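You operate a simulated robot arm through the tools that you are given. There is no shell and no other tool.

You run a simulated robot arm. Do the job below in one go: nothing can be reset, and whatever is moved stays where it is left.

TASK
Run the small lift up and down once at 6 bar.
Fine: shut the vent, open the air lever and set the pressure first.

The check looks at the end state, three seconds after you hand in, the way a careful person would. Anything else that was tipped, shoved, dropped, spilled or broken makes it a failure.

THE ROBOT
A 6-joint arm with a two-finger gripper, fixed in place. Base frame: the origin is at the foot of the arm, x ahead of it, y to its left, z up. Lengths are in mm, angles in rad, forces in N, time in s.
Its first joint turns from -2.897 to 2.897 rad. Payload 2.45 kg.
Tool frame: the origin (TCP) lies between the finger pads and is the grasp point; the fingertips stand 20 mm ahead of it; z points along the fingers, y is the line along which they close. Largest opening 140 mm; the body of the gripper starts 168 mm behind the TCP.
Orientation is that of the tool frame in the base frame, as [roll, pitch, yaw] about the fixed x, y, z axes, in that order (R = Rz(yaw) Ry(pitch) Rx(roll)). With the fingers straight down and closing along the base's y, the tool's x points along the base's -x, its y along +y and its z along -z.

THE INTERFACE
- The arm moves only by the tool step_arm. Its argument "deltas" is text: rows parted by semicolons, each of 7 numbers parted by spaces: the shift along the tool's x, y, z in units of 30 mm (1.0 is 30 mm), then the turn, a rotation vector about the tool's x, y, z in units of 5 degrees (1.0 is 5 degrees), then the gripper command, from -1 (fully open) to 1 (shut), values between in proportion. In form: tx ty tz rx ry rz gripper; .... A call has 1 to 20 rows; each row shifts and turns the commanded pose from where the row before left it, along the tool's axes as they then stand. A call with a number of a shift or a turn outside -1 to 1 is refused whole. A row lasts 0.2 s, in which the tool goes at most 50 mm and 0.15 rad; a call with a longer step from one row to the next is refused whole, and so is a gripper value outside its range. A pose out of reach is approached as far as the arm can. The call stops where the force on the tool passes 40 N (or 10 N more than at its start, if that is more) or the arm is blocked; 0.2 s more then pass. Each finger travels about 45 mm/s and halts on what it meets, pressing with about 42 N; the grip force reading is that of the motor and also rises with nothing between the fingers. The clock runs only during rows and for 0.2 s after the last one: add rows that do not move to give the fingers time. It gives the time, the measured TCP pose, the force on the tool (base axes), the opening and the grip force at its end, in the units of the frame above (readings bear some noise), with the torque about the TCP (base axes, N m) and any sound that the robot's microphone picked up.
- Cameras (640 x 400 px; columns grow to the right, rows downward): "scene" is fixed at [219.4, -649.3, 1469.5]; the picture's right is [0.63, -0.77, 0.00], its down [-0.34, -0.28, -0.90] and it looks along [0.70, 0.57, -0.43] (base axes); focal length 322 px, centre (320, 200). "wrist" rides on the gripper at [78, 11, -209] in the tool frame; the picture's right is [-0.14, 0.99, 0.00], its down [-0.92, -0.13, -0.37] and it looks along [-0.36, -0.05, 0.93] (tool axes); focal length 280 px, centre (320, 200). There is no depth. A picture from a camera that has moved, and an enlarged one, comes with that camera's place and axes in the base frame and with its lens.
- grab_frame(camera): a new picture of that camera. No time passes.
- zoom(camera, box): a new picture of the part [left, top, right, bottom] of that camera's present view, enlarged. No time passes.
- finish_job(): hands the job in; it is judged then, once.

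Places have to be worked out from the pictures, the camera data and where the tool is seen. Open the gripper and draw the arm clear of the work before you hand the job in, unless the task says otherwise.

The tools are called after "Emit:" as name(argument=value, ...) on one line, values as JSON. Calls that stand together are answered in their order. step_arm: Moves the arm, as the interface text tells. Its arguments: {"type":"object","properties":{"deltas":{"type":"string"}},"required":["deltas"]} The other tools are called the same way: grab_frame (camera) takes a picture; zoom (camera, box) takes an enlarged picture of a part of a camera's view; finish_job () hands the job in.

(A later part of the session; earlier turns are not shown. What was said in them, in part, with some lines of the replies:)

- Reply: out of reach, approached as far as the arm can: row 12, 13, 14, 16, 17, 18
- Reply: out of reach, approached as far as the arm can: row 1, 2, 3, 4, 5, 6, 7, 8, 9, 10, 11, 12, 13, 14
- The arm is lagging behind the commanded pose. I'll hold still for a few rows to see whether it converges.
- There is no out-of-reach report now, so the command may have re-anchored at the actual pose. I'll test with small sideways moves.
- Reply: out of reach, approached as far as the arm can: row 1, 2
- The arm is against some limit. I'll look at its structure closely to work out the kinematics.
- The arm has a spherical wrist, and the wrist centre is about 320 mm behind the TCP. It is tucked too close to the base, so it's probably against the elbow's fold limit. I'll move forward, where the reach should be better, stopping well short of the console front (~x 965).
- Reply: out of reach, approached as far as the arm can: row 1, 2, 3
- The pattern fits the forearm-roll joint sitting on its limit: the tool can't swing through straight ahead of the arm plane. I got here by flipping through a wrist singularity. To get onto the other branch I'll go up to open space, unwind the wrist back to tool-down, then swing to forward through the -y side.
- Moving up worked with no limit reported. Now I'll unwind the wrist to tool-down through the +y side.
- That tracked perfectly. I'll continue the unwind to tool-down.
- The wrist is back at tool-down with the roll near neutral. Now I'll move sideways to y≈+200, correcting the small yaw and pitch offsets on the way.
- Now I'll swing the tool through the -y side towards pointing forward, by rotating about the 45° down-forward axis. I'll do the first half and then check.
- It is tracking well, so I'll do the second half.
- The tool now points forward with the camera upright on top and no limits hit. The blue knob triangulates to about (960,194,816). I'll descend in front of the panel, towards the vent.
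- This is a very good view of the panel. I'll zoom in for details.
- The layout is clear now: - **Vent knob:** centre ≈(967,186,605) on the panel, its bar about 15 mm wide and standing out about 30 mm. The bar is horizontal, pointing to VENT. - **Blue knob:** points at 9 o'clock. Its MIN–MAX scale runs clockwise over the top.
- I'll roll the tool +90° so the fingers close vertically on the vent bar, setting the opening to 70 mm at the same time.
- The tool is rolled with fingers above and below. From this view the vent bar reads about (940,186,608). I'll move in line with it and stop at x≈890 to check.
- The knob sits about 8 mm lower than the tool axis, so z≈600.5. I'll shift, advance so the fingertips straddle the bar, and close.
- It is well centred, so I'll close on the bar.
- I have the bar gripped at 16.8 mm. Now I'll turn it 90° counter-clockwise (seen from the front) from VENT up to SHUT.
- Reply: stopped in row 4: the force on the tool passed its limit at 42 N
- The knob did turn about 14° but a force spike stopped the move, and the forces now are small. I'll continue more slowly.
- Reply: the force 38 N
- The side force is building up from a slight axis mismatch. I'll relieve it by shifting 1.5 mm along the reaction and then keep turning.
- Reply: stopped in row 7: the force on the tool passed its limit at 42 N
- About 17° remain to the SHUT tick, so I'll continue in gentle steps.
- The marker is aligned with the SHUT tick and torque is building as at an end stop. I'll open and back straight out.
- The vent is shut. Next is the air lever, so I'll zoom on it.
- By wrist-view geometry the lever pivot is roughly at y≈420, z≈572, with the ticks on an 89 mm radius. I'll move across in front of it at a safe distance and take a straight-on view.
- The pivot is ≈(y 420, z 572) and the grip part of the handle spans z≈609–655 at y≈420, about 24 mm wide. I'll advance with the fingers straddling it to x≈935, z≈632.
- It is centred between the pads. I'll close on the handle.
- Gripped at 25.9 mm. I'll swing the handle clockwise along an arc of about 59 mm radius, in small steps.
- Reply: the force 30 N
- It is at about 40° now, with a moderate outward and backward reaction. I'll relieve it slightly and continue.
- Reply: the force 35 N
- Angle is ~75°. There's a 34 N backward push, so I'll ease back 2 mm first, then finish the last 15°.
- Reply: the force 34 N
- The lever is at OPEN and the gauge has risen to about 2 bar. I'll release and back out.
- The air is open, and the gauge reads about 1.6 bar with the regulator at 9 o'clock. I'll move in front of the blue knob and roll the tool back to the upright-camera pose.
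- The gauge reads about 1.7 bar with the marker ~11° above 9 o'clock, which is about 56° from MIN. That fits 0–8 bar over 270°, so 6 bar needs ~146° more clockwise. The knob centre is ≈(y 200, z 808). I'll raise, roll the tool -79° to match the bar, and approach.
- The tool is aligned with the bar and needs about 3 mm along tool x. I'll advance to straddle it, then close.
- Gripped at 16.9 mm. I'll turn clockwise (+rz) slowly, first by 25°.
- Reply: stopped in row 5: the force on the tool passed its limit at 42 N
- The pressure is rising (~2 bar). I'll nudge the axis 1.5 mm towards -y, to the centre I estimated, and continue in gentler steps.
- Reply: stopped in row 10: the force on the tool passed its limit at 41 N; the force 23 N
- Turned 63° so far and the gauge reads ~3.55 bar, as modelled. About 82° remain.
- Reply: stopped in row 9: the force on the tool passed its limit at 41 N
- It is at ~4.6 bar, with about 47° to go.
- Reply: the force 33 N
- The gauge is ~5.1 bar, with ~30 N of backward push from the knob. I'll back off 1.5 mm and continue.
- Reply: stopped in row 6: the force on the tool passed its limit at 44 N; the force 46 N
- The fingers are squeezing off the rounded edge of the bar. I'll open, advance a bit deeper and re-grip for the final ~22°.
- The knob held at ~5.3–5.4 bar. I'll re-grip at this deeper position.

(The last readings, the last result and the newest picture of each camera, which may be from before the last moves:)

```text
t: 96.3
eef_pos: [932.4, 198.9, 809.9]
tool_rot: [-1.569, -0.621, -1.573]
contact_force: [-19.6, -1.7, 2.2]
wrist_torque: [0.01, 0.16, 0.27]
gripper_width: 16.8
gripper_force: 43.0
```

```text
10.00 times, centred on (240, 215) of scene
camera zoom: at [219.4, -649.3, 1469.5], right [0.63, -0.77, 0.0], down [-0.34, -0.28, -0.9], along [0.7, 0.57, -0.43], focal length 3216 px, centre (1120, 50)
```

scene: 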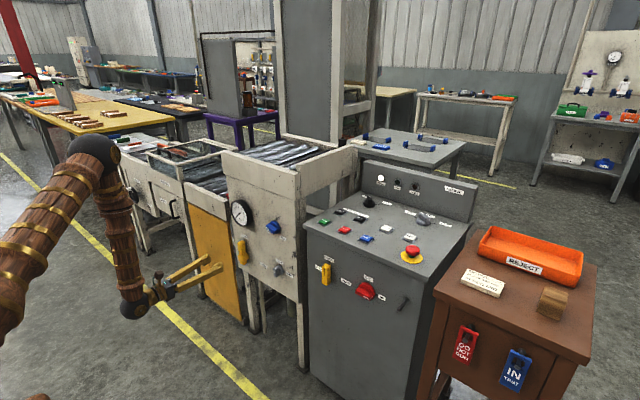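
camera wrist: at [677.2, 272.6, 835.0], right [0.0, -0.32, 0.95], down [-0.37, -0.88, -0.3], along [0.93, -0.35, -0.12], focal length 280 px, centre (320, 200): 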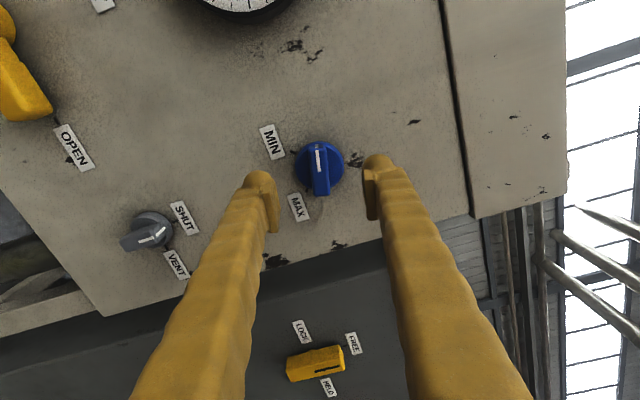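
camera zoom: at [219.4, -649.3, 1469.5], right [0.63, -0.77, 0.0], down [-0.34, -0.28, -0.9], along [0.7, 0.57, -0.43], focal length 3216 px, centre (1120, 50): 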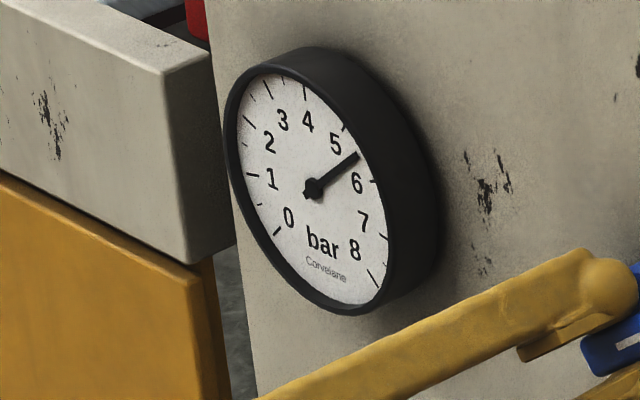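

It is ~5.6 bar now. I'll turn about 8° more, then check.

Emit:
step_arm(deltas="0 0 0 0 0 .4 .9;0 0 0 0 0 .4 .9;0 0 0 0 0 .4 .9;0 0 0 0 0 .4 .9")

Emit:
zoom(camera="scene", box=[225, 195, 255, 235])

```text
t: 97.3
eef_pos: [933.7, 199.3, 809.7]
tool_rot: [-1.571, -0.484, -1.574]
contact_force: [-26.2, 0.7, -6.6]
wrist_torque: [-0.02, 0.15, 0.15]
gripper_width: 16.7
gripper_force: 42.2
```

```text
10.00 times, centred on (240, 215) of scene
camera zoom: at [219.4, -649.3, 1469.5], right [0.63, -0.77, 0.0], down [-0.34, -0.28, -0.9], along [0.7, 0.57, -0.43], focal length 3216 px, centre (1120, 50)
```

zoom: 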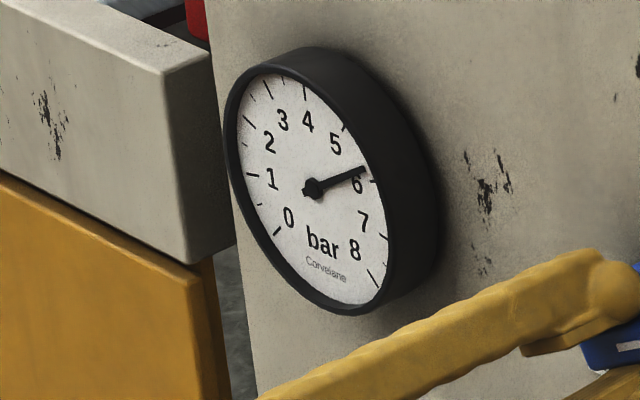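

Emit:
step_arm(deltas="0 0 0 0 0 .4 .9;0 0 0 0 0 .3 .9;0 0 0 0 0 0 .9")

Emit:
zoom(camera="scene", box=[232, 200, 248, 230])

```text
t: 98.1
eef_pos: [932.4, 198.5, 810.2]
tool_rot: [-1.572, -0.423, -1.573]
contact_force: [-33.4, 3.5, -7.0]
wrist_torque: [0.0, 0.11, 0.08]
gripper_width: 17.3
gripper_force: 42.9
```

```text
13.33 times, centred on (240, 215) of scene
camera zoom: at [219.4, -649.3, 1469.5], right [0.63, -0.77, 0.0], down [-0.34, -0.28, -0.9], along [0.7, 0.57, -0.43], focal length 4289 px, centre (1387, 0)
```

zoom: 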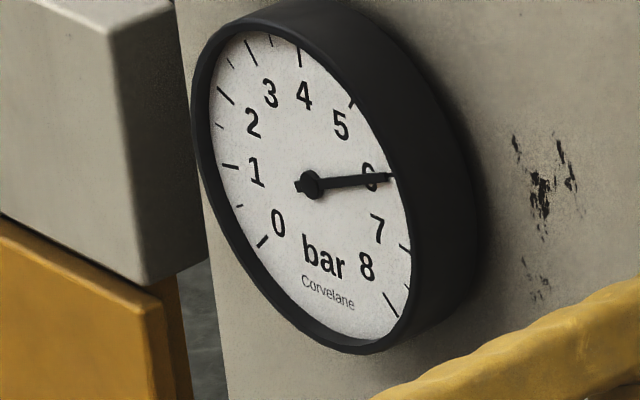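

The needle lies on the 6 tick. I'll release, back out, and verify from the wrist camera.

Emit:
step_arm(deltas="0 0 0 0 0 0 .5;0 0 0 0 0 0 .2;0 0 0 0 0 0 0;0 0 0 0 0 0 0;0 0 -1 0 0 0 0;0 0 -1 0 0 0 0;0 0 -1 0 0 0 0;0 0 -1 0 0 0 0;0 0 -.5 0 0 0 0;0 0 0 0 0 0 0")

Emit:
zoom(camera="scene", box=[232, 200, 248, 230])

Emit:
grab_frame(camera="wrist")

```text
t: 100.3
eef_pos: [798.6, 199.1, 809.6]
tool_rot: [-1.572, -0.423, -1.574]
contact_force: [0.4, 0.6, -0.2]
wrist_torque: [-0.02, 0.01, 0.03]
gripper_width: 70.1
gripper_force: 0.0
```

```text
13.33 times, centred on (240, 215) of scene
camera zoom: at [219.4, -649.3, 1469.5], right [0.63, -0.77, 0.0], down [-0.34, -0.28, -0.9], along [0.7, 0.57, -0.43], focal length 4289 px, centre (1387, 0)
```

zoom: 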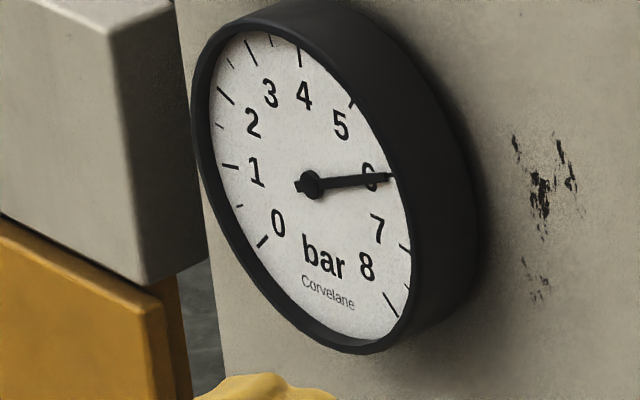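

```text
taken
camera wrist: at [589.2, 123.5, 831.8], right [0.0, -0.28, -0.96], down [-0.37, 0.89, -0.26], along [0.93, 0.35, -0.1], focal length 280 px, centre (320, 200)
```

wrist: 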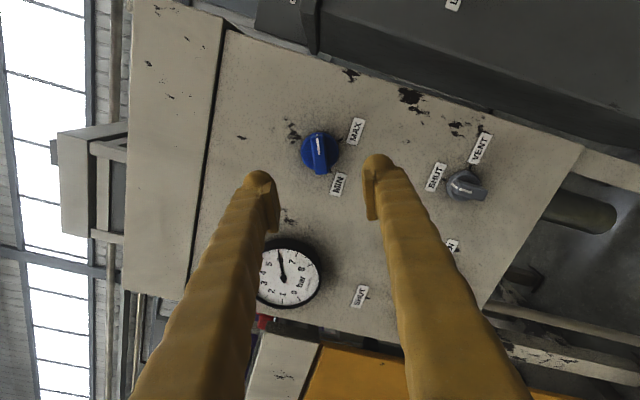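

6 bar is confirmed after release. Next I'll roll back to neutral and check the gauge and lift area from the wrist camera.

Emit:
step_arm(deltas="0 0 0 0 0 -1 0;0 0 0 0 0 -1 0;0 0 0 0 0 -1 0;0 0 0 0 0 -1 0;0 0 0 0 0 -1 0;0 0 0 0 0 -1 0;0 0 0 0 0 -1 0;0 0 0 0 0 -1 0;0 0 0 0 0 -1 0;0 0 0 0 0 -1 0;0 0 0 0 0 -1 0;0 0 0 0 0 -1 0;0 0 0 0 0 -1 0;0 0 0 0 0 -.2 0;0 0 0 0 0 0 0")

Emit:
grab_frame(camera="wrist")

Emit:
zoom(camera="wrist", box=[90, 80, 220, 240])

```text
t: 103.5
eef_pos: [797.7, 199.6, 810.5]
tool_rot: [1.395, -1.568, 1.744]
contact_force: [-0.4, -0.4, 0.6]
wrist_torque: [0.01, 0.04, -0.01]
gripper_width: 69.9
gripper_force: 0.0
```

```text
taken
camera wrist: at [589.1, 188.8, 888.5], right [0.0, -0.99, -0.13], down [-0.37, 0.13, -0.92], along [0.93, 0.05, -0.36], focal length 280 px, centre (320, 200)
```

wrist: 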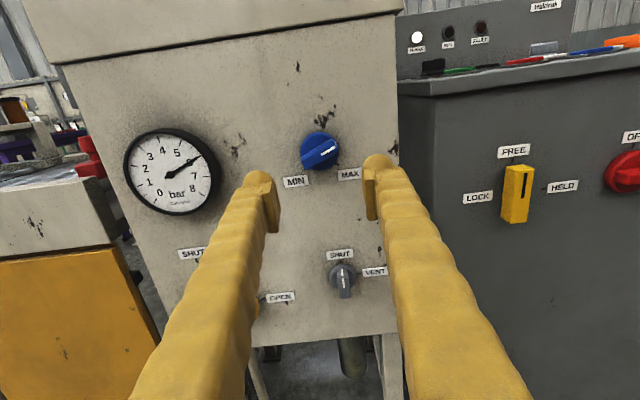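

```text
2.50 times, centred on (155, 160) of wrist
camera zoom: at [589.1, 188.8, 888.5], right [0.0, -0.99, -0.13], down [-0.37, 0.13, -0.92], along [0.93, 0.05, -0.36], focal length 701 px, centre (732, 300)
```

zoom: 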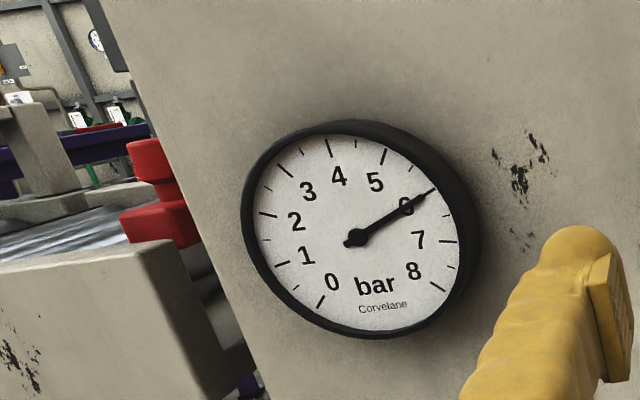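

The needle is exactly on 6. Now for the buttons. I'll yaw the tool -40° towards -y to stay on the good wrist branch, raise to z≈1080, and close the fingers.

Emit:
step_arm(deltas="0 0 -.3 -1 0 0 0.5;0 0 -.3 -1 0 0 1;0 0 0 -1 0 0 1;0 0 0 -1 0 0 1;0 0 0 -1 0 0 1;0 0 0 -1 0 0 1;0 0 0 -1 0 0 1;0 0 0 -1 0 0 1;1 0 0 0 0 0 1;1 0 0 0 0 0 1;1 0 0 0 0 0 1;1 0 0 0 0 0 1;1 0 0 0 0 0 1;1 0 0 0 0 0 1;1 0 0 0 0 0 1;1 0 0 0 0 0 1;1 0 0 0 0 0 1;0 0 0 0 0 0 1")

Emit:
grab_frame(camera="wrist")

```text
t: 107.3
eef_pos: [780.7, 201.3, 1080.3]
tool_rot: [0.755, -1.568, 1.685]
contact_force: [0.5, -0.4, 0.4]
wrist_torque: [0.0, -0.02, -0.02]
gripper_width: 0.0
gripper_force: 29.3
```

```text
taken
camera wrist: at [614.2, 328.3, 1158.2], right [-0.64, -0.76, -0.14], down [-0.2, 0.33, -0.92], along [0.74, -0.56, -0.36], focal length 280 px, centre (320, 200)
```

wrist: 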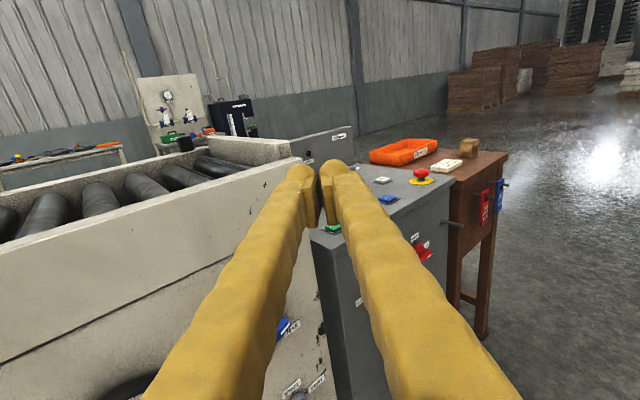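

The roller frame's top corner appears to be quite high (z≈1060–1090), so I'll stay in front of it. I'll slide along -y at x≈780 first.

Emit:
step_arm(deltas="0 .74 .625 0 0 0 1;0 .74 .625 0 0 0 1;0 .74 .625 0 0 0 1;0 .74 .625 0 0 0 1;0 .74 .625 0 0 0 1;0 .74 .625 0 0 0 1;0 .74 .625 0 0 0 1;0 .74 .625 0 0 0 1;0 .74 .625 0 0 0 1;0 .74 .625 0 0 0 1;0 .74 .625 0 0 0 1;0 0 0 0 0 0 1")

Emit:
grab_frame(camera="wrist")

Emit:
grab_frame(camera="scene")

```text
t: 109.9
eef_pos: [779.5, -120.0, 1080.4]
tool_rot: [0.735, -1.567, 1.707]
contact_force: [0.3, -0.3, 0.1]
wrist_torque: [0.0, 0.0, 0.0]
gripper_width: 0.0
gripper_force: 29.5
```

```text
taken
camera wrist: at [612.2, 6.7, 1158.6], right [-0.64, -0.76, -0.14], down [-0.2, 0.33, -0.92], along [0.74, -0.56, -0.36], focal length 280 px, centre (320, 200)
```

wrist: 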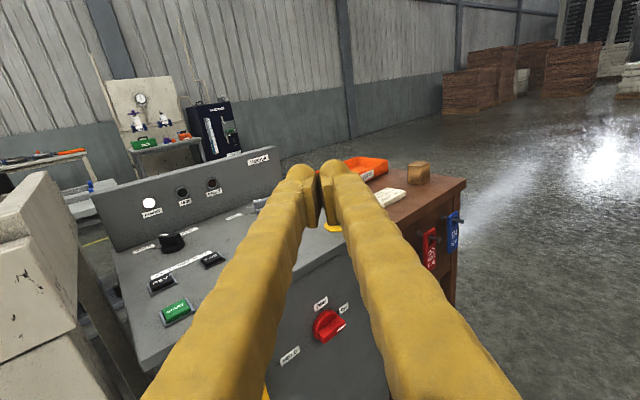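

```text
taken
```

scene: 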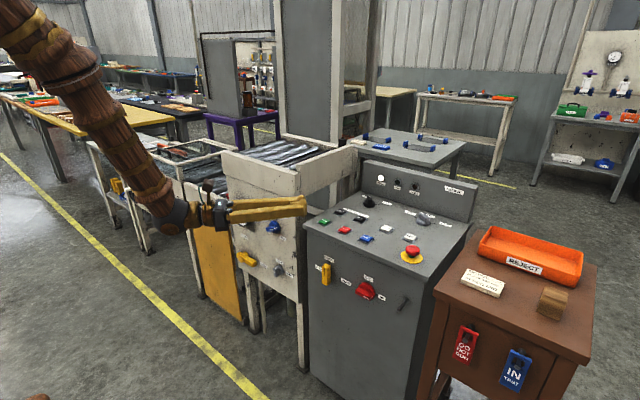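

The console view is clear. I'll zoom on the AUTO/HAND selector and the buttons before going in.

Emit:
zoom(camera="scene", box=[340, 185, 450, 255])

Emit:
zoom(camera="wrist", box=[120, 200, 270, 330])

```text
5.71 times, centred on (395, 220) of scene
camera zoom: at [219.4, -649.3, 1469.5], right [0.63, -0.77, 0.0], down [-0.34, -0.28, -0.9], along [0.7, 0.57, -0.43], focal length 1838 px, centre (-109, 86)
```

zoom: 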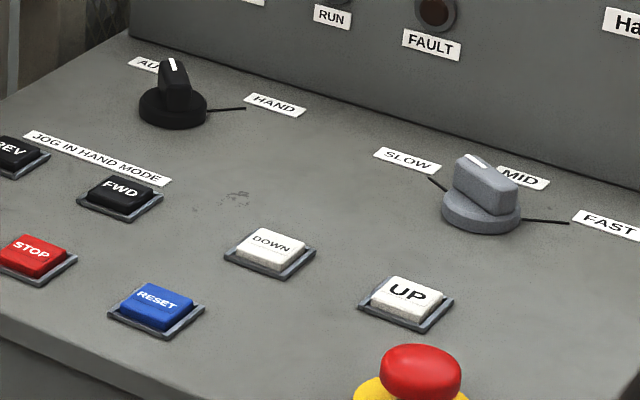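

```text
3.08 times, centred on (195, 265) of wrist
camera zoom: at [612.2, 6.7, 1158.6], right [-0.64, -0.76, -0.14], down [-0.2, 0.33, -0.92], along [0.74, -0.56, -0.36], focal length 863 px, centre (705, 0)
```

zoom: 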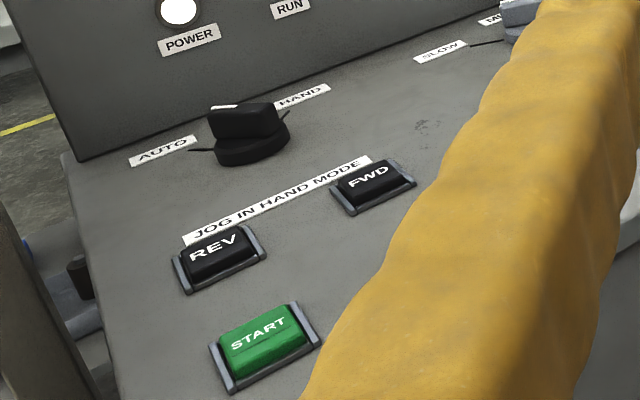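

UP and DOWN are at ≈(1130,-300,888) and (1125,-212,888). I'll move forward over the console front at z≈1080 and pitch the tool 25° down.

Emit:
step_arm(deltas="0 -.05 .9 0 0 0 1;0 -.05 .9 0 0 0 1;0 -.05 .9 0 0 0 1;0 -.05 .9 0 0 0 1;0 -.05 .9 0 0 0 1;0 -.05 .9 0 0 0 1;0 -.05 .9 0 0 0 1;0 0 .8 0 0 0 1;0 0 0 0 -1 0 1;0 0 0 0 -1 0 1;0 0 0 0 -1 0 1;0 0 0 0 -1 0 1;0 0 0 0 -1 0 1;0 0 0 0 0 0 1")

Emit:
grab_frame(camera="wrist")

Emit:
grab_frame(camera="scene")

```text
t: 112.9
eef_pos: [948.4, -248.8, 1082.5]
tool_rot: [3.137, -1.136, -0.697]
contact_force: [-0.7, -0.2, 0.6]
wrist_torque: [-0.04, 0.01, 0.01]
gripper_width: 0.0
gripper_force: 29.1
```

```text
taken
camera wrist: at [823.1, -156.0, 1241.4], right [-0.68, -0.72, -0.12], down [-0.47, 0.56, -0.68], along [0.56, -0.41, -0.72], focal length 280 px, centre (320, 200)
```

wrist: 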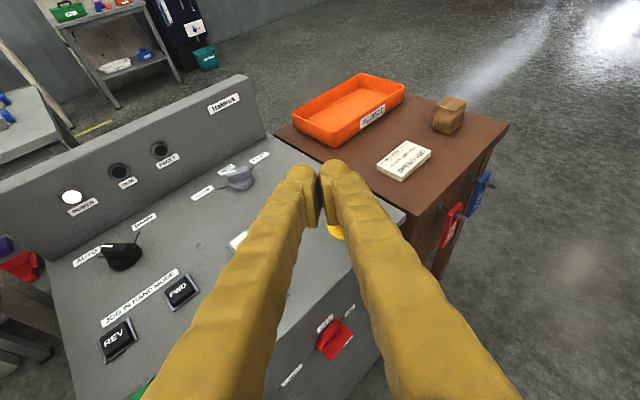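

```text
taken
```

scene: 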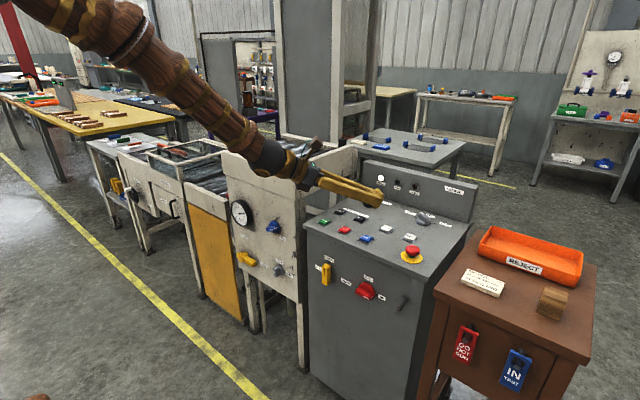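

The tool now points 25° down and 40° towards -y. I'll move to hover above UP at TCP ≈(1122,-293,985).

Emit:
step_arm(deltas="-.094 -.374 .893 0 0 0 1;-.094 -.374 .893 0 0 0 1;-.094 -.374 .893 0 0 0 1;-.094 -.374 .893 0 0 0 1;-.094 -.374 .893 0 0 0 1;-.094 -.374 .893 0 0 0 1;-.094 -.374 .893 0 0 0 1;0 0 0 0 0 0 1")

Emit:
grab_frame(camera="wrist")

Emit:
zoom(camera="scene", box=[330, 160, 480, 270])

```text
t: 114.7
eef_pos: [1125.2, -292.9, 983.9]
tool_rot: [3.137, -1.136, -0.699]
contact_force: [0.4, 0.1, 0.0]
wrist_torque: [-0.03, -0.02, -0.02]
gripper_width: 0.0
gripper_force: 29.5
```

```text
taken
camera wrist: at [997.9, -200.1, 1142.8], right [-0.68, -0.72, -0.12], down [-0.47, 0.56, -0.68], along [0.56, -0.41, -0.72], focal length 280 px, centre (320, 200)
```

wrist: 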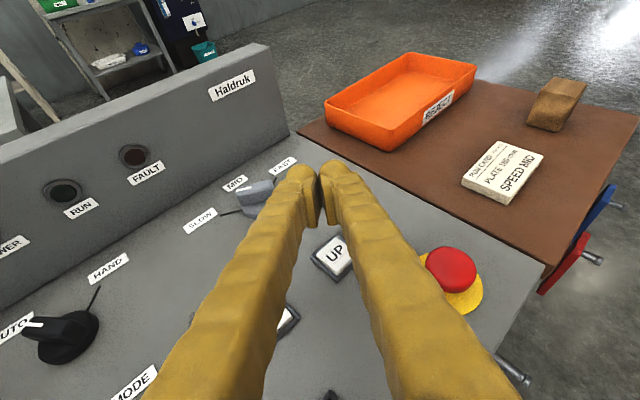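

```text
3.64 times, centred on (405, 215) of scene
camera zoom: at [219.4, -649.3, 1469.5], right [0.63, -0.77, 0.0], down [-0.34, -0.28, -0.9], along [0.7, 0.57, -0.43], focal length 1170 px, centre (11, 146)
```

zoom: 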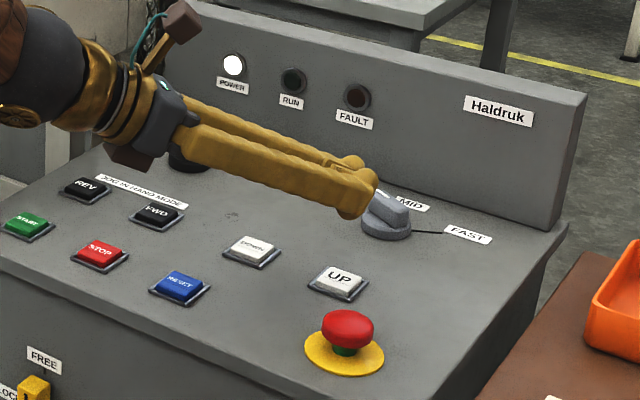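

UP is at ≈(1127,-299,888), confirmed from here. I'll descend to just above it.

Emit:
step_arm(deltas="-.04 .087 -.09 0 0 0 1;-.453 0 .2115 0 0 0 1;-.453 0 .2115 0 0 0 1;-.453 0 .2115 0 0 0 1;-.302 0 .141 0 0 0 1;0 0 0 0 0 0 1")

Emit:
grab_frame(camera="wrist")

Emit:
zoom(camera="scene", box=[340, 185, 450, 255])

```text
t: 116.1
eef_pos: [1119.8, -293.2, 930.1]
tool_rot: [3.138, -1.135, -0.699]
contact_force: [-0.2, -0.8, 0.2]
wrist_torque: [0.0, 0.0, -0.01]
gripper_width: 0.0
gripper_force: 29.0
```

```text
taken
camera wrist: at [993.2, -201.0, 1088.5], right [-0.68, -0.72, -0.12], down [-0.47, 0.56, -0.68], along [0.56, -0.41, -0.72], focal length 280 px, centre (320, 200)
```

wrist: 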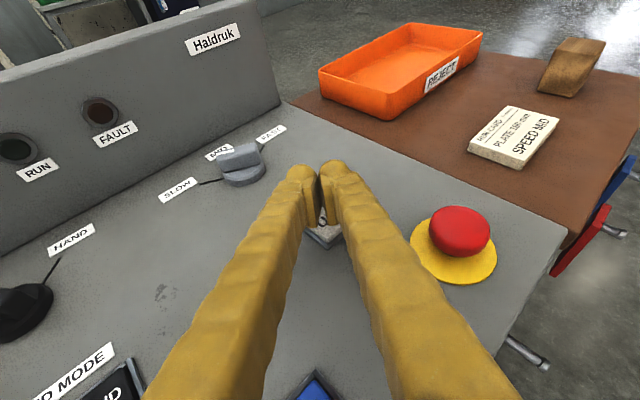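

```text
5.71 times, centred on (395, 220) of scene
camera zoom: at [219.4, -649.3, 1469.5], right [0.63, -0.77, 0.0], down [-0.34, -0.28, -0.9], along [0.7, 0.57, -0.43], focal length 1838 px, centre (-109, 86)
```

zoom: 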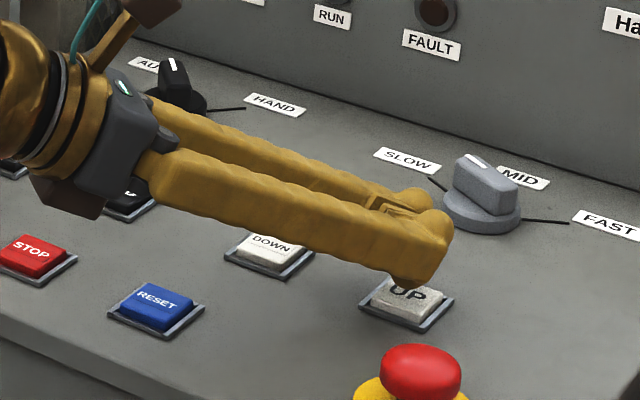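

It is just above UP, with roughly 15 mm to go. I'll press down in small steps and watch the force.

Emit:
step_arm(deltas="-.151 0 .0705 0 0 0 1;-.151 0 .0705 0 0 0 1;-.151 0 .0705 0 0 0 1;0 0 0 0 0 0 1")

Emit:
zoom(camera="scene", box=[340, 185, 450, 255])

```text
t: 117.1
eef_pos: [1119.1, -293.4, 915.3]
tool_rot: [3.138, -1.137, -0.698]
contact_force: [0.9, -0.1, 0.6]
wrist_torque: [0.0, -0.01, 0.0]
gripper_width: 0.0
gripper_force: 29.1
```

```text
5.71 times, centred on (395, 220) of scene
camera zoom: at [219.4, -649.3, 1469.5], right [0.63, -0.77, 0.0], down [-0.34, -0.28, -0.9], along [0.7, 0.57, -0.43], focal length 1838 px, centre (-109, 86)
```

zoom: 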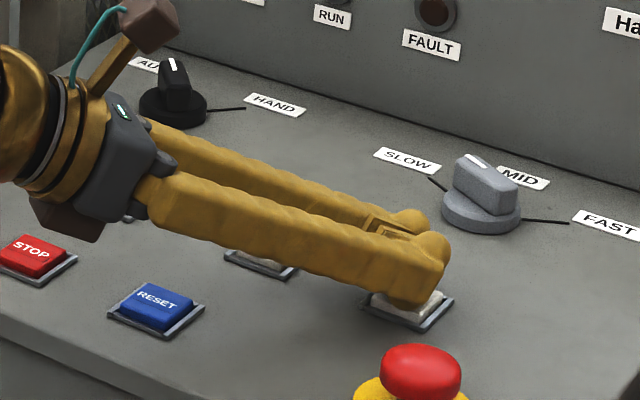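

Emit:
step_arm(deltas="-.09 0 .042 0 0 0 1;-.09 0 .042 0 0 0 1;-.09 0 .042 0 0 0 1;0 0 0 0 0 0 1")

```text
t: 118.1
eef_pos: [1120.6, -294.4, 908.8]
tool_rot: [3.137, -1.139, -0.699]
contact_force: [0.9, 0.8, 12.2]
wrist_torque: [-0.02, -0.11, 0.04]
gripper_width: 5.9
gripper_force: 29.1
heard: click
```

There was a click at 12 N, so the button is pressed. I'll check the lift.

Emit:
grab_frame(camera="scene")

Emit:
step_arm(deltas="0 0 0 0 0 0 1;0 0 0 0 0 0 1;0 0 0 0 0 0 1;0 0 0 0 0 0 1;0 0 0 0 0 0 1")

Emit:
grab_frame(camera="scene")

Emit:
zoom(camera="scene", box=[220, 120, 380, 230])

```text
taken
```

scene: 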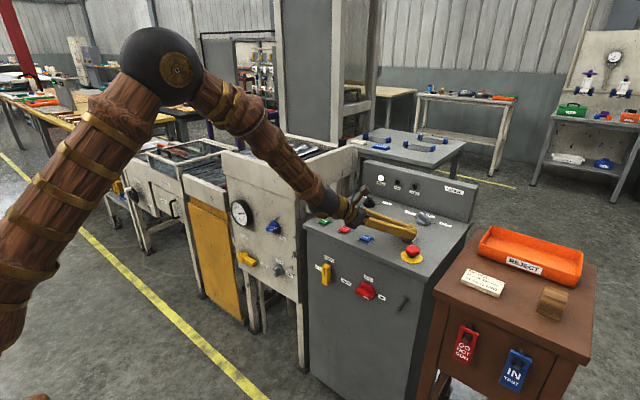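

```text
t: 119.3
eef_pos: [1119.9, -293.0, 907.8]
tool_rot: [3.139, -1.139, -0.698]
contact_force: [4.7, -0.4, 15.2]
wrist_torque: [-0.05, -0.17, -0.01]
gripper_width: 5.9
gripper_force: 29.3
```

```text
taken
```

scene: 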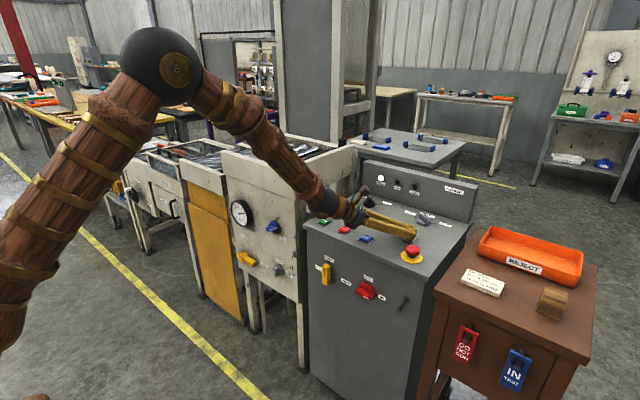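

```text
3.64 times, centred on (300, 175) of scene
camera zoom: at [219.4, -649.3, 1469.5], right [0.63, -0.77, 0.0], down [-0.34, -0.28, -0.9], along [0.7, 0.57, -0.43], focal length 1170 px, centre (393, 291)
```

zoom: 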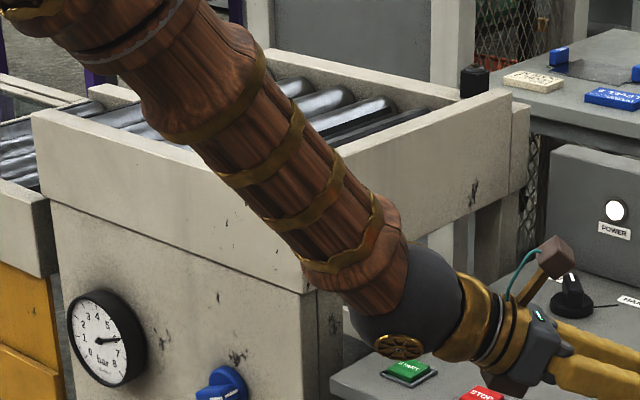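

Emit:
zoom(camera="scene", box=[285, 125, 365, 185])

Emit:
zoom(camera="scene", box=[140, 120, 270, 210])

Emit:
zoom(camera="scene", box=[232, 200, 248, 230])

```text
6.67 times, centred on (325, 155) of scene
camera zoom: at [219.4, -649.3, 1469.5], right [0.63, -0.77, 0.0], down [-0.34, -0.28, -0.9], along [0.7, 0.57, -0.43], focal length 2144 px, centre (287, 500)
```

zoom: 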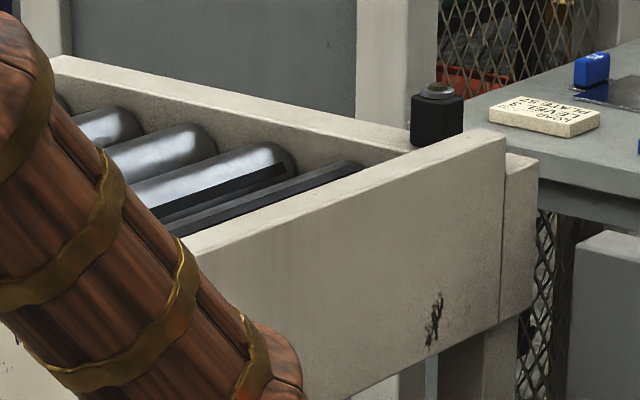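

```text
4.44 times, centred on (205, 165) of scene
camera zoom: at [219.4, -649.3, 1469.5], right [0.63, -0.77, 0.0], down [-0.34, -0.28, -0.9], along [0.7, 0.57, -0.43], focal length 1430 px, centre (831, 356)
```

zoom: 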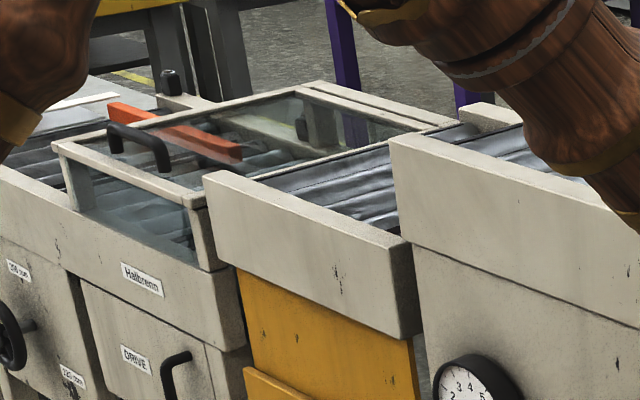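

```text
13.33 times, centred on (240, 215) of scene
camera zoom: at [219.4, -649.3, 1469.5], right [0.63, -0.77, 0.0], down [-0.34, -0.28, -0.9], along [0.7, 0.57, -0.43], focal length 4289 px, centre (1387, 0)
```

zoom: 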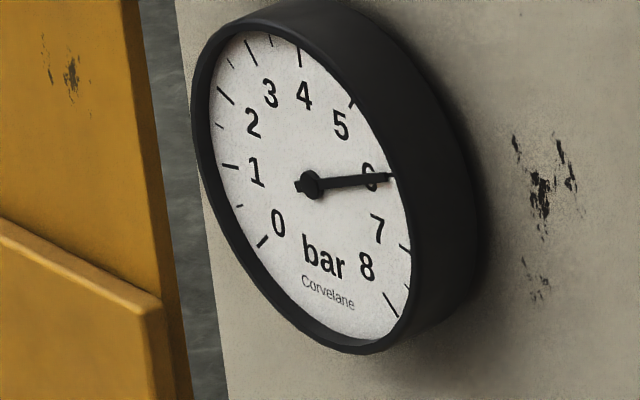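

The lift is the section with the yellow apron. It has risen, with its deck up towards the upper rollers and a second yellow panel now visible below. I'll wait to see whether it's still moving.

Emit:
step_arm(deltas="0 0 0 0 0 0 1;0 0 0 0 0 0 1;0 0 0 0 0 0 1;0 0 0 0 0 0 1;0 0 0 0 0 0 1;0 0 0 0 0 0 1;0 0 0 0 0 0 1;0 0 0 0 0 0 1")

Emit:
zoom(camera="scene", box=[140, 120, 270, 210])

```text
t: 121.1
eef_pos: [1120.1, -293.6, 906.6]
tool_rot: [3.139, -1.137, -0.698]
contact_force: [-0.2, -0.3, 15.8]
wrist_torque: [-0.05, 0.01, -0.02]
gripper_width: 5.9
gripper_force: 29.5
```

```text
4.44 times, centred on (205, 165) of scene
camera zoom: at [219.4, -649.3, 1469.5], right [0.63, -0.77, 0.0], down [-0.34, -0.28, -0.9], along [0.7, 0.57, -0.43], focal length 1430 px, centre (831, 356)
```

zoom: 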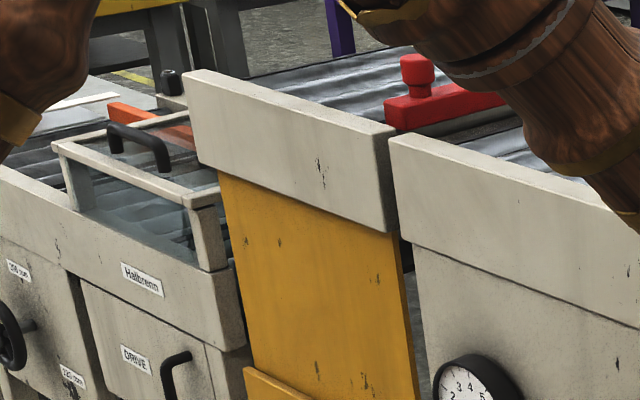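

The lift is still rising. I'll keep waiting until it stops.

Emit:
step_arm(deltas="0 0 0 0 0 0 1;0 0 0 0 0 0 1;0 0 0 0 0 0 1;0 0 0 0 0 0 1;0 0 0 0 0 0 1;0 0 0 0 0 0 1;0 0 0 0 0 0 1;0 0 0 0 0 0 1;0 0 0 0 0 0 1;0 0 0 0 0 0 1")

Emit:
zoom(camera="scene", box=[120, 80, 290, 210])

Emit:
step_arm(deltas="0 0 0 0 0 0 1;0 0 0 0 0 0 1;0 0 0 0 0 0 1;0 0 0 0 0 0 1;0 0 0 0 0 0 1;0 0 0 0 0 0 1;0 0 0 0 0 0 1;0 0 0 0 0 0 1;0 0 0 0 0 0 1;0 0 0 0 0 0 1")

Emit:
zoom(camera="scene", box=[120, 80, 290, 210])

```text
t: 123.3
eef_pos: [1119.6, -294.4, 908.3]
tool_rot: [3.137, -1.137, -0.699]
contact_force: [-0.4, -0.5, 14.8]
wrist_torque: [-0.02, -0.05, 0.02]
gripper_width: 5.9
gripper_force: 29.3
```

```text
3.08 times, centred on (205, 145) of scene
camera zoom: at [219.4, -649.3, 1469.5], right [0.63, -0.77, 0.0], down [-0.34, -0.28, -0.9], along [0.7, 0.57, -0.43], focal length 990 px, centre (674, 369)
```

zoom: 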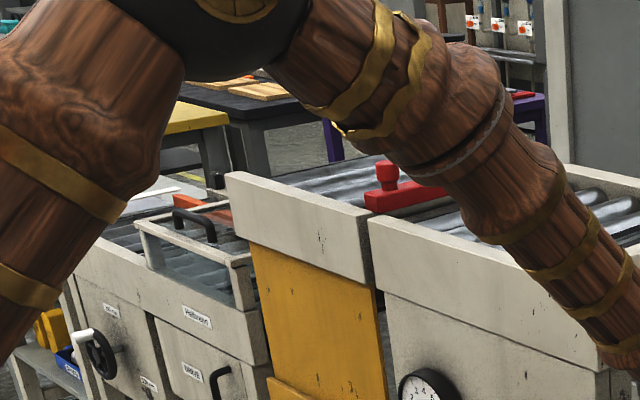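

```text
t: 125.5
eef_pos: [1119.2, -292.3, 907.4]
tool_rot: [3.136, -1.139, -0.697]
contact_force: [-0.6, -0.1, 15.5]
wrist_torque: [-0.02, -0.06, -0.02]
gripper_width: 6.0
gripper_force: 30.0
```

```text
3.08 times, centred on (205, 145) of scene
camera zoom: at [219.4, -649.3, 1469.5], right [0.63, -0.77, 0.0], down [-0.34, -0.28, -0.9], along [0.7, 0.57, -0.43], focal length 990 px, centre (674, 369)
```

zoom: 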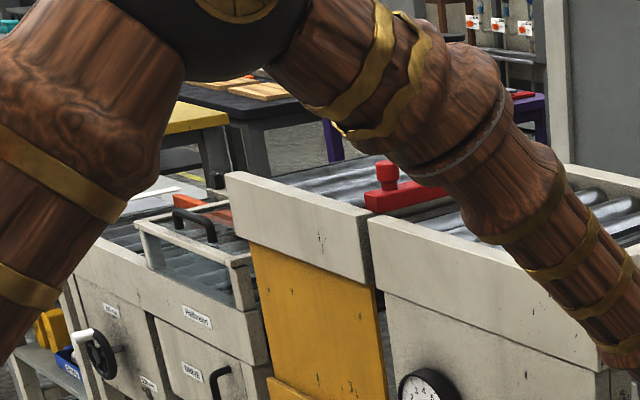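

The lift has stopped at its top position. Now I'll rise off UP, reduce the yaw to -25° to keep the forearm well away from the frame corner, and shift over to hover above DOWN.

Emit:
step_arm(deltas=".6 0 -.28 0 0 0 1;.6 0 -.28 0 0 0 1;.6 0 -.28 0 0 0 1;0 0 0 .906 0 -.423 1;0 0 0 .906 0 -.423 1;0 0 0 .906 0 -.423 1;-.188 -.847 -.403 0 0 0 1;-.188 -.847 -.403 0 0 0 1;-.188 -.847 -.403 0 0 0 1;0 0 0 0 0 0 1")

Emit:
grab_frame(camera="wrist")

Emit:
grab_frame(camera="scene")

```text
t: 127.7
eef_pos: [1115.4, -208.4, 964.5]
tool_rot: [3.137, -1.136, -0.436]
contact_force: [-0.2, -0.2, 0.0]
wrist_torque: [0.02, 0.01, 0.03]
gripper_width: 0.1
gripper_force: 29.5
```

```text
taken
camera wrist: at [969.3, -152.6, 1124.3], right [-0.47, -0.87, -0.12], down [-0.6, 0.42, -0.68], along [0.64, -0.25, -0.72], focal length 280 px, centre (320, 200)
```

wrist: 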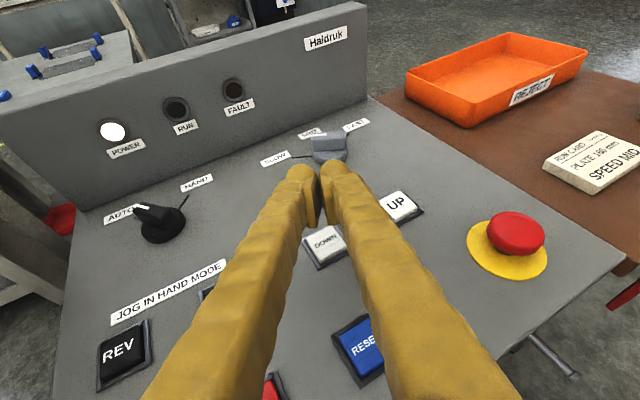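

```text
taken
```

scene: 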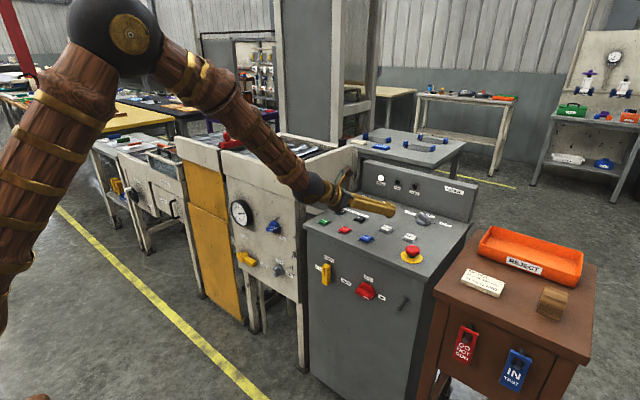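

Hovering over DOWN at ≈(1120,-211). I'll descend to just above it.

Emit:
step_arm(deltas="-.057 .026 -.12 0 0 0 1;-.374 0 .1745 0 0 0 1;-.374 0 .1745 0 0 0 1;-.374 0 .1745 0 0 0 1;-.3 0 .14 0 0 0 1;0 0 0 0 0 0 1")

Emit:
zoom(camera="scene", box=[340, 185, 450, 255])

Emit:
zoom(camera="scene", box=[120, 80, 290, 210])

Emit:
grab_frame(camera="wrist")

```text
t: 129.1
eef_pos: [1112.7, -206.3, 919.9]
tool_rot: [3.136, -1.137, -0.437]
contact_force: [-0.1, -0.5, -0.7]
wrist_torque: [0.03, -0.01, 0.0]
gripper_width: 0.0
gripper_force: 29.6
```

```text
5.71 times, centred on (395, 220) of scene
camera zoom: at [219.4, -649.3, 1469.5], right [0.63, -0.77, 0.0], down [-0.34, -0.28, -0.9], along [0.7, 0.57, -0.43], focal length 1838 px, centre (-109, 86)
```

zoom: 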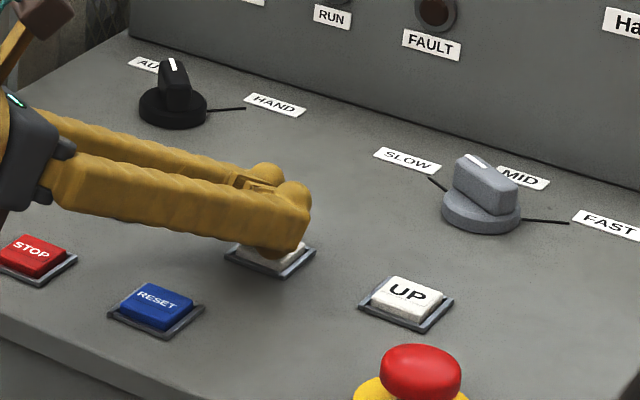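

```text
3.08 times, centred on (205, 145) of scene
camera zoom: at [219.4, -649.3, 1469.5], right [0.63, -0.77, 0.0], down [-0.34, -0.28, -0.9], along [0.7, 0.57, -0.43], focal length 990 px, centre (674, 369)
```

zoom: 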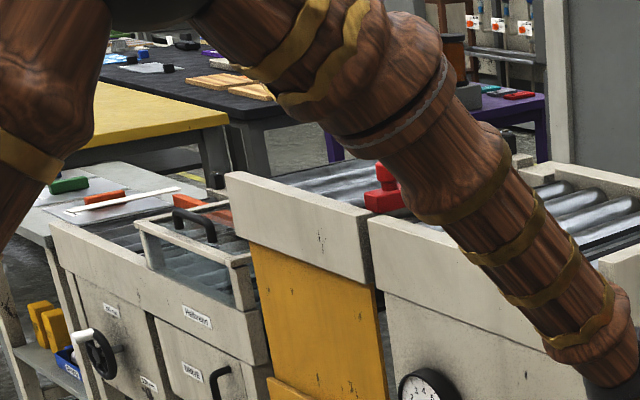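

```text
taken
camera wrist: at [966.1, -150.3, 1077.8], right [-0.47, -0.87, -0.12], down [-0.6, 0.42, -0.68], along [0.64, -0.25, -0.72], focal length 280 px, centre (320, 200)
```

wrist: 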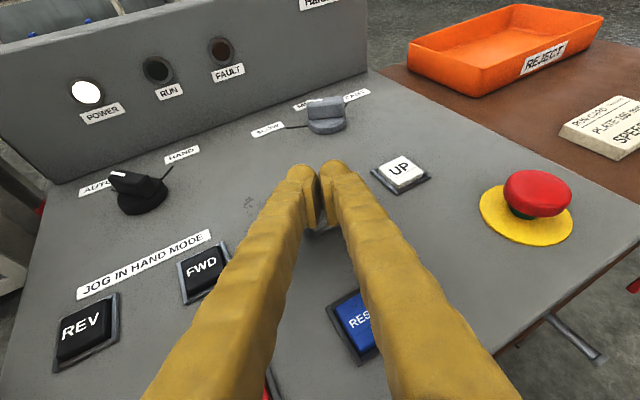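

The tips are over the DOWN cap and the lift is still fully up. I'll press down.

Emit:
step_arm(deltas="-.09 0 .042 0 0 0 1;-.09 0 .042 0 0 0 1;-.09 0 .042 0 0 0 1;-.09 0 .042 0 0 0 1;0 0 0 0 0 0 1")

```text
t: 130.3
eef_pos: [1113.9, -206.5, 908.6]
tool_rot: [3.135, -1.137, -0.434]
contact_force: [3.1, 3.1, 10.3]
wrist_torque: [0.04, -0.15, 0.06]
gripper_width: 6.0
gripper_force: 29.1
heard: click
```

Click heard on DOWN. I'll hold and watch the lift come down.

Emit:
step_arm(deltas="0 0 0 0 0 0 1;0 0 0 0 0 0 1;0 0 0 0 0 0 1;0 0 0 0 0 0 1;0 0 0 0 0 0 1;0 0 0 0 0 0 1;0 0 0 0 0 0 1;0 0 0 0 0 0 1;0 0 0 0 0 0 1;0 0 0 0 0 0 1;0 0 0 0 0 0 1;0 0 0 0 0 0 1")

Emit:
zoom(camera="scene", box=[120, 80, 290, 210])

Emit:
step_arm(deltas="0 0 0 0 0 0 1;0 0 0 0 0 0 1;0 0 0 0 0 0 1;0 0 0 0 0 0 1;0 0 0 0 0 0 1;0 0 0 0 0 0 1;0 0 0 0 0 0 1;0 0 0 0 0 0 1;0 0 0 0 0 0 1;0 0 0 0 0 0 1;0 0 0 0 0 0 1;0 0 0 0 0 0 1")

Emit:
zoom(camera="scene", box=[120, 80, 290, 210])

```text
t: 132.9
eef_pos: [1112.3, -206.5, 907.3]
tool_rot: [3.136, -1.137, -0.438]
contact_force: [0.2, -0.5, 14.8]
wrist_torque: [-0.04, -0.08, -0.03]
gripper_width: 6.0
gripper_force: 29.6
```

```text
3.08 times, centred on (205, 145) of scene
camera zoom: at [219.4, -649.3, 1469.5], right [0.63, -0.77, 0.0], down [-0.34, -0.28, -0.9], along [0.7, 0.57, -0.43], focal length 990 px, centre (674, 369)
```

zoom: 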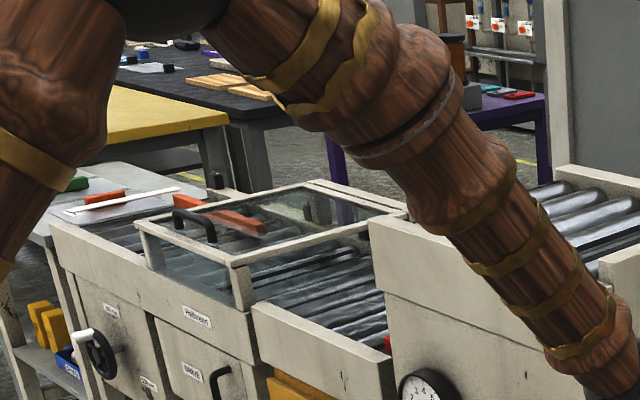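

```text
t: 135.5
eef_pos: [1112.9, -206.9, 908.6]
tool_rot: [3.136, -1.136, -0.435]
contact_force: [-0.9, -1.0, 14.2]
wrist_torque: [-0.05, -0.04, -0.04]
gripper_width: 5.9
gripper_force: 29.5
```

```text
3.08 times, centred on (205, 145) of scene
camera zoom: at [219.4, -649.3, 1469.5], right [0.63, -0.77, 0.0], down [-0.34, -0.28, -0.9], along [0.7, 0.57, -0.43], focal length 990 px, centre (674, 369)
```

zoom: 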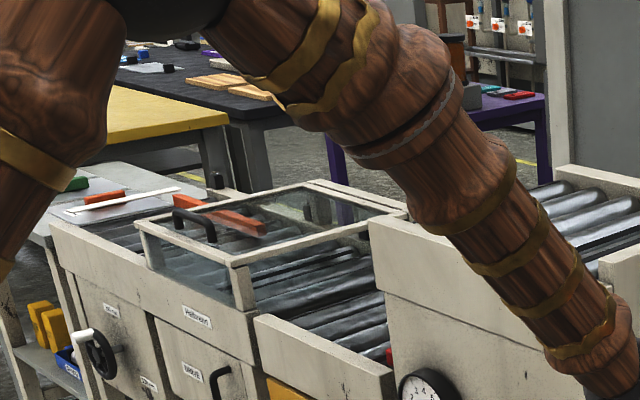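

The deck is back at its original level. I'll hold a moment longer to confirm it has settled, then rise off the button.

Emit:
step_arm(deltas="0 0 0 0 0 0 1;0 0 0 0 0 0 1;0 0 0 0 0 0 1;0 0 0 0 0 0 1;0 0 0 0 0 0 1;0 0 0 0 0 0 1;.5 0 -.235 0 0 0 1;.9 0 -.42 0 0 0 1;.9 0 -.42 0 0 0 1;.9 0 -.42 0 0 0 1;.9 0 -.42 0 0 0 1;.9 0 -.42 0 0 0 1;0 0 0 0 0 0 1")

Emit:
grab_frame(camera="scene")

Emit:
zoom(camera="scene", box=[120, 80, 290, 210])

```text
t: 138.3
eef_pos: [1112.8, -207.5, 1072.2]
tool_rot: [3.137, -1.136, -0.436]
contact_force: [0.5, -0.7, 0.3]
wrist_torque: [0.0, 0.0, 0.01]
gripper_width: 0.0
gripper_force: 29.4
```

```text
taken
```

scene: 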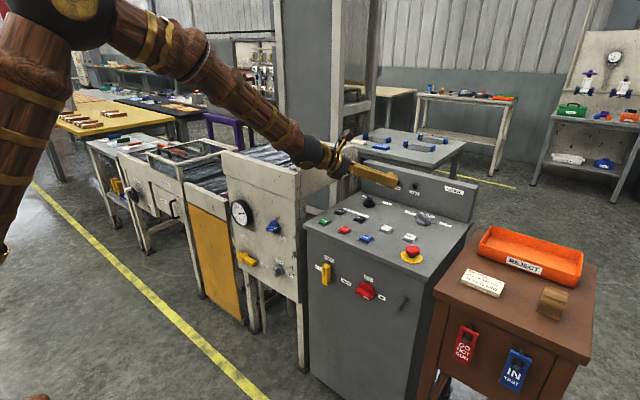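

```text
3.08 times, centred on (205, 145) of scene
camera zoom: at [219.4, -649.3, 1469.5], right [0.63, -0.77, 0.0], down [-0.34, -0.28, -0.9], along [0.7, 0.57, -0.43], focal length 990 px, centre (674, 369)
```

zoom: 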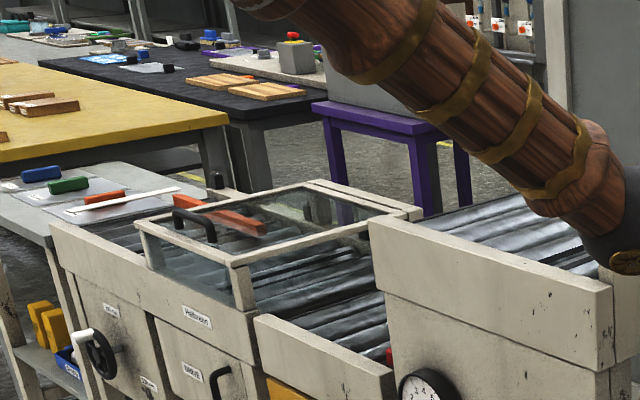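

The lift is fully down again. I'll withdraw the arm up and back, clear of the console, and open the gripper.

Emit:
step_arm(deltas="-.19 .099 -.919 0 0 0 1;-.19 .099 -.919 0 0 0 1;-.19 .099 -.919 0 0 0 1;-.19 .099 -.919 0 0 0 1;-.19 .099 -.919 0 0 0 1;-.19 .099 -.919 0 0 0 1;-.19 .099 -.919 0 0 0 1;-.19 .099 -.919 0 0 0 1;-.19 .099 -.919 0 0 0 1;-.19 .099 -.919 0 0 0 0;-.19 .099 -.919 0 0 0 -.5;-.19 .099 -.919 0 0 0 -1;0 0 0 0 0 0 -1;0 0 0 0 0 0 -1;0 0 0 0 0 0 -1;0 0 0 0 0 0 -1;0 0 0 0 0 0 -1;0 0 0 0 0 0 -1")

Emit:
grab_frame(camera="scene")

Emit:
zoom(camera="scene", box=[210, 190, 330, 290])

Emit:
zoom(camera="scene", box=[300, 160, 480, 272])

Emit:
zoom(camera="scene", box=[232, 200, 248, 230])

Emit:
zoom(camera="scene", box=[80, 120, 250, 260])

```text
t: 142.1
eef_pos: [799.2, -98.1, 1150.8]
tool_rot: [3.136, -1.135, -0.435]
contact_force: [-0.1, 0.9, 0.5]
wrist_torque: [0.0, 0.04, 0.01]
gripper_width: 139.8
gripper_force: 0.0
```

```text
taken
```

scene: 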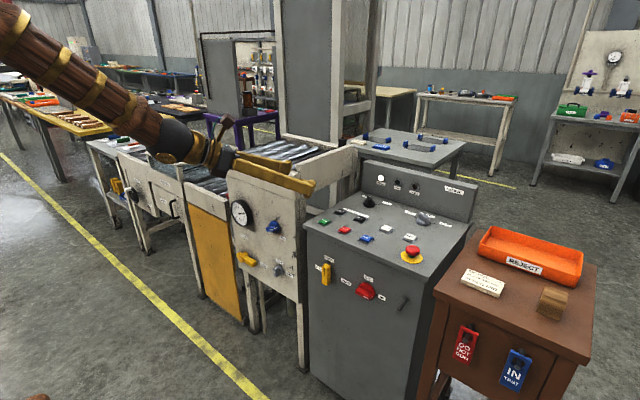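

```text
4.00 times, centred on (270, 240) of scene
camera zoom: at [219.4, -649.3, 1469.5], right [0.63, -0.77, 0.0], down [-0.34, -0.28, -0.9], along [0.7, 0.57, -0.43], focal length 1287 px, centre (520, 40)
```

zoom: 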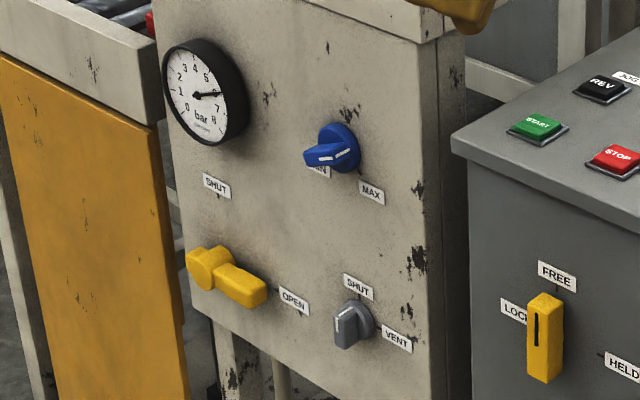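

```text
3.56 times, centred on (390, 216) of scene
camera zoom: at [219.4, -649.3, 1469.5], right [0.63, -0.77, 0.0], down [-0.34, -0.28, -0.9], along [0.7, 0.57, -0.43], focal length 1144 px, centre (71, 143)
```

zoom: 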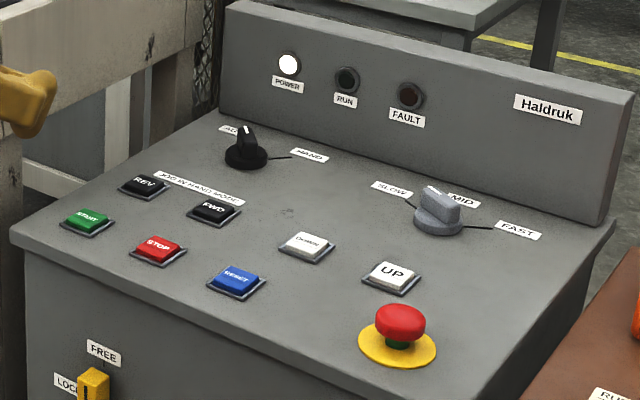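

```text
13.33 times, centred on (240, 215) of scene
camera zoom: at [219.4, -649.3, 1469.5], right [0.63, -0.77, 0.0], down [-0.34, -0.28, -0.9], along [0.7, 0.57, -0.43], focal length 4289 px, centre (1387, 0)
```

zoom: 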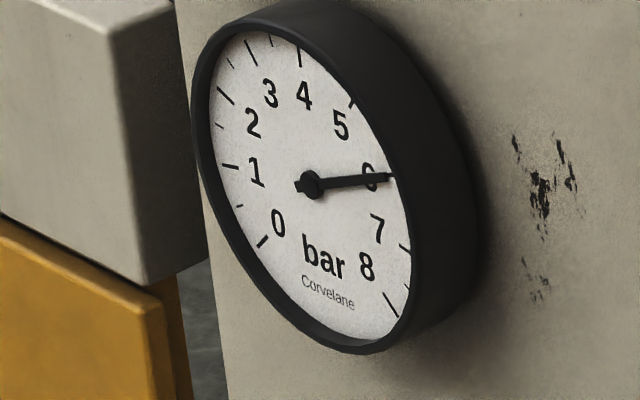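

```text
2.86 times, centred on (165, 190) of scene
camera zoom: at [219.4, -649.3, 1469.5], right [0.63, -0.77, 0.0], down [-0.34, -0.28, -0.9], along [0.7, 0.57, -0.43], focal length 919 px, centre (763, 229)
```

zoom: 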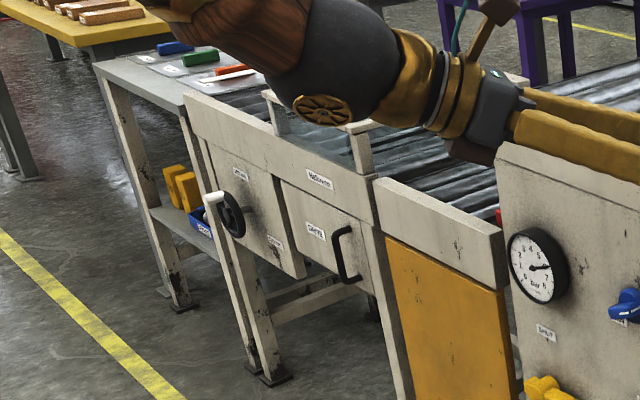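

The final pictures show:
- The vent is SHUT, the air lever is OPEN and the gauge is on 6 bar.
- The lift went fully up and is back down at its original level.
- Nothing else was disturbed, and the arm is clear with the gripper open.

I'm handing in.

Emit:
finish_job()

```text
The job is handed in.
```

I ran the small lift up and down once at 6 bar, and the job is handed in.

- **Setup:** I shut the vent, opened the air lever, and set the regulator until the gauge needle sat on 6.
- **Run:** I pressed UP and the lift rose until it stopped at the top. I then pressed DOWN and it came back to its starting level.
- **End state:** The gauge still read 6 bar after the run, with the vent shut and the air lever open. The gripper is open, the arm is clear of the equipment, and the final pictures show nothing else moved.

The arm's force limit stopped it briefly a few times while I turned the vent and regulator knobs. The gripper also slipped partway off the regulator knob once, so I re-gripped it before finishing the setting.
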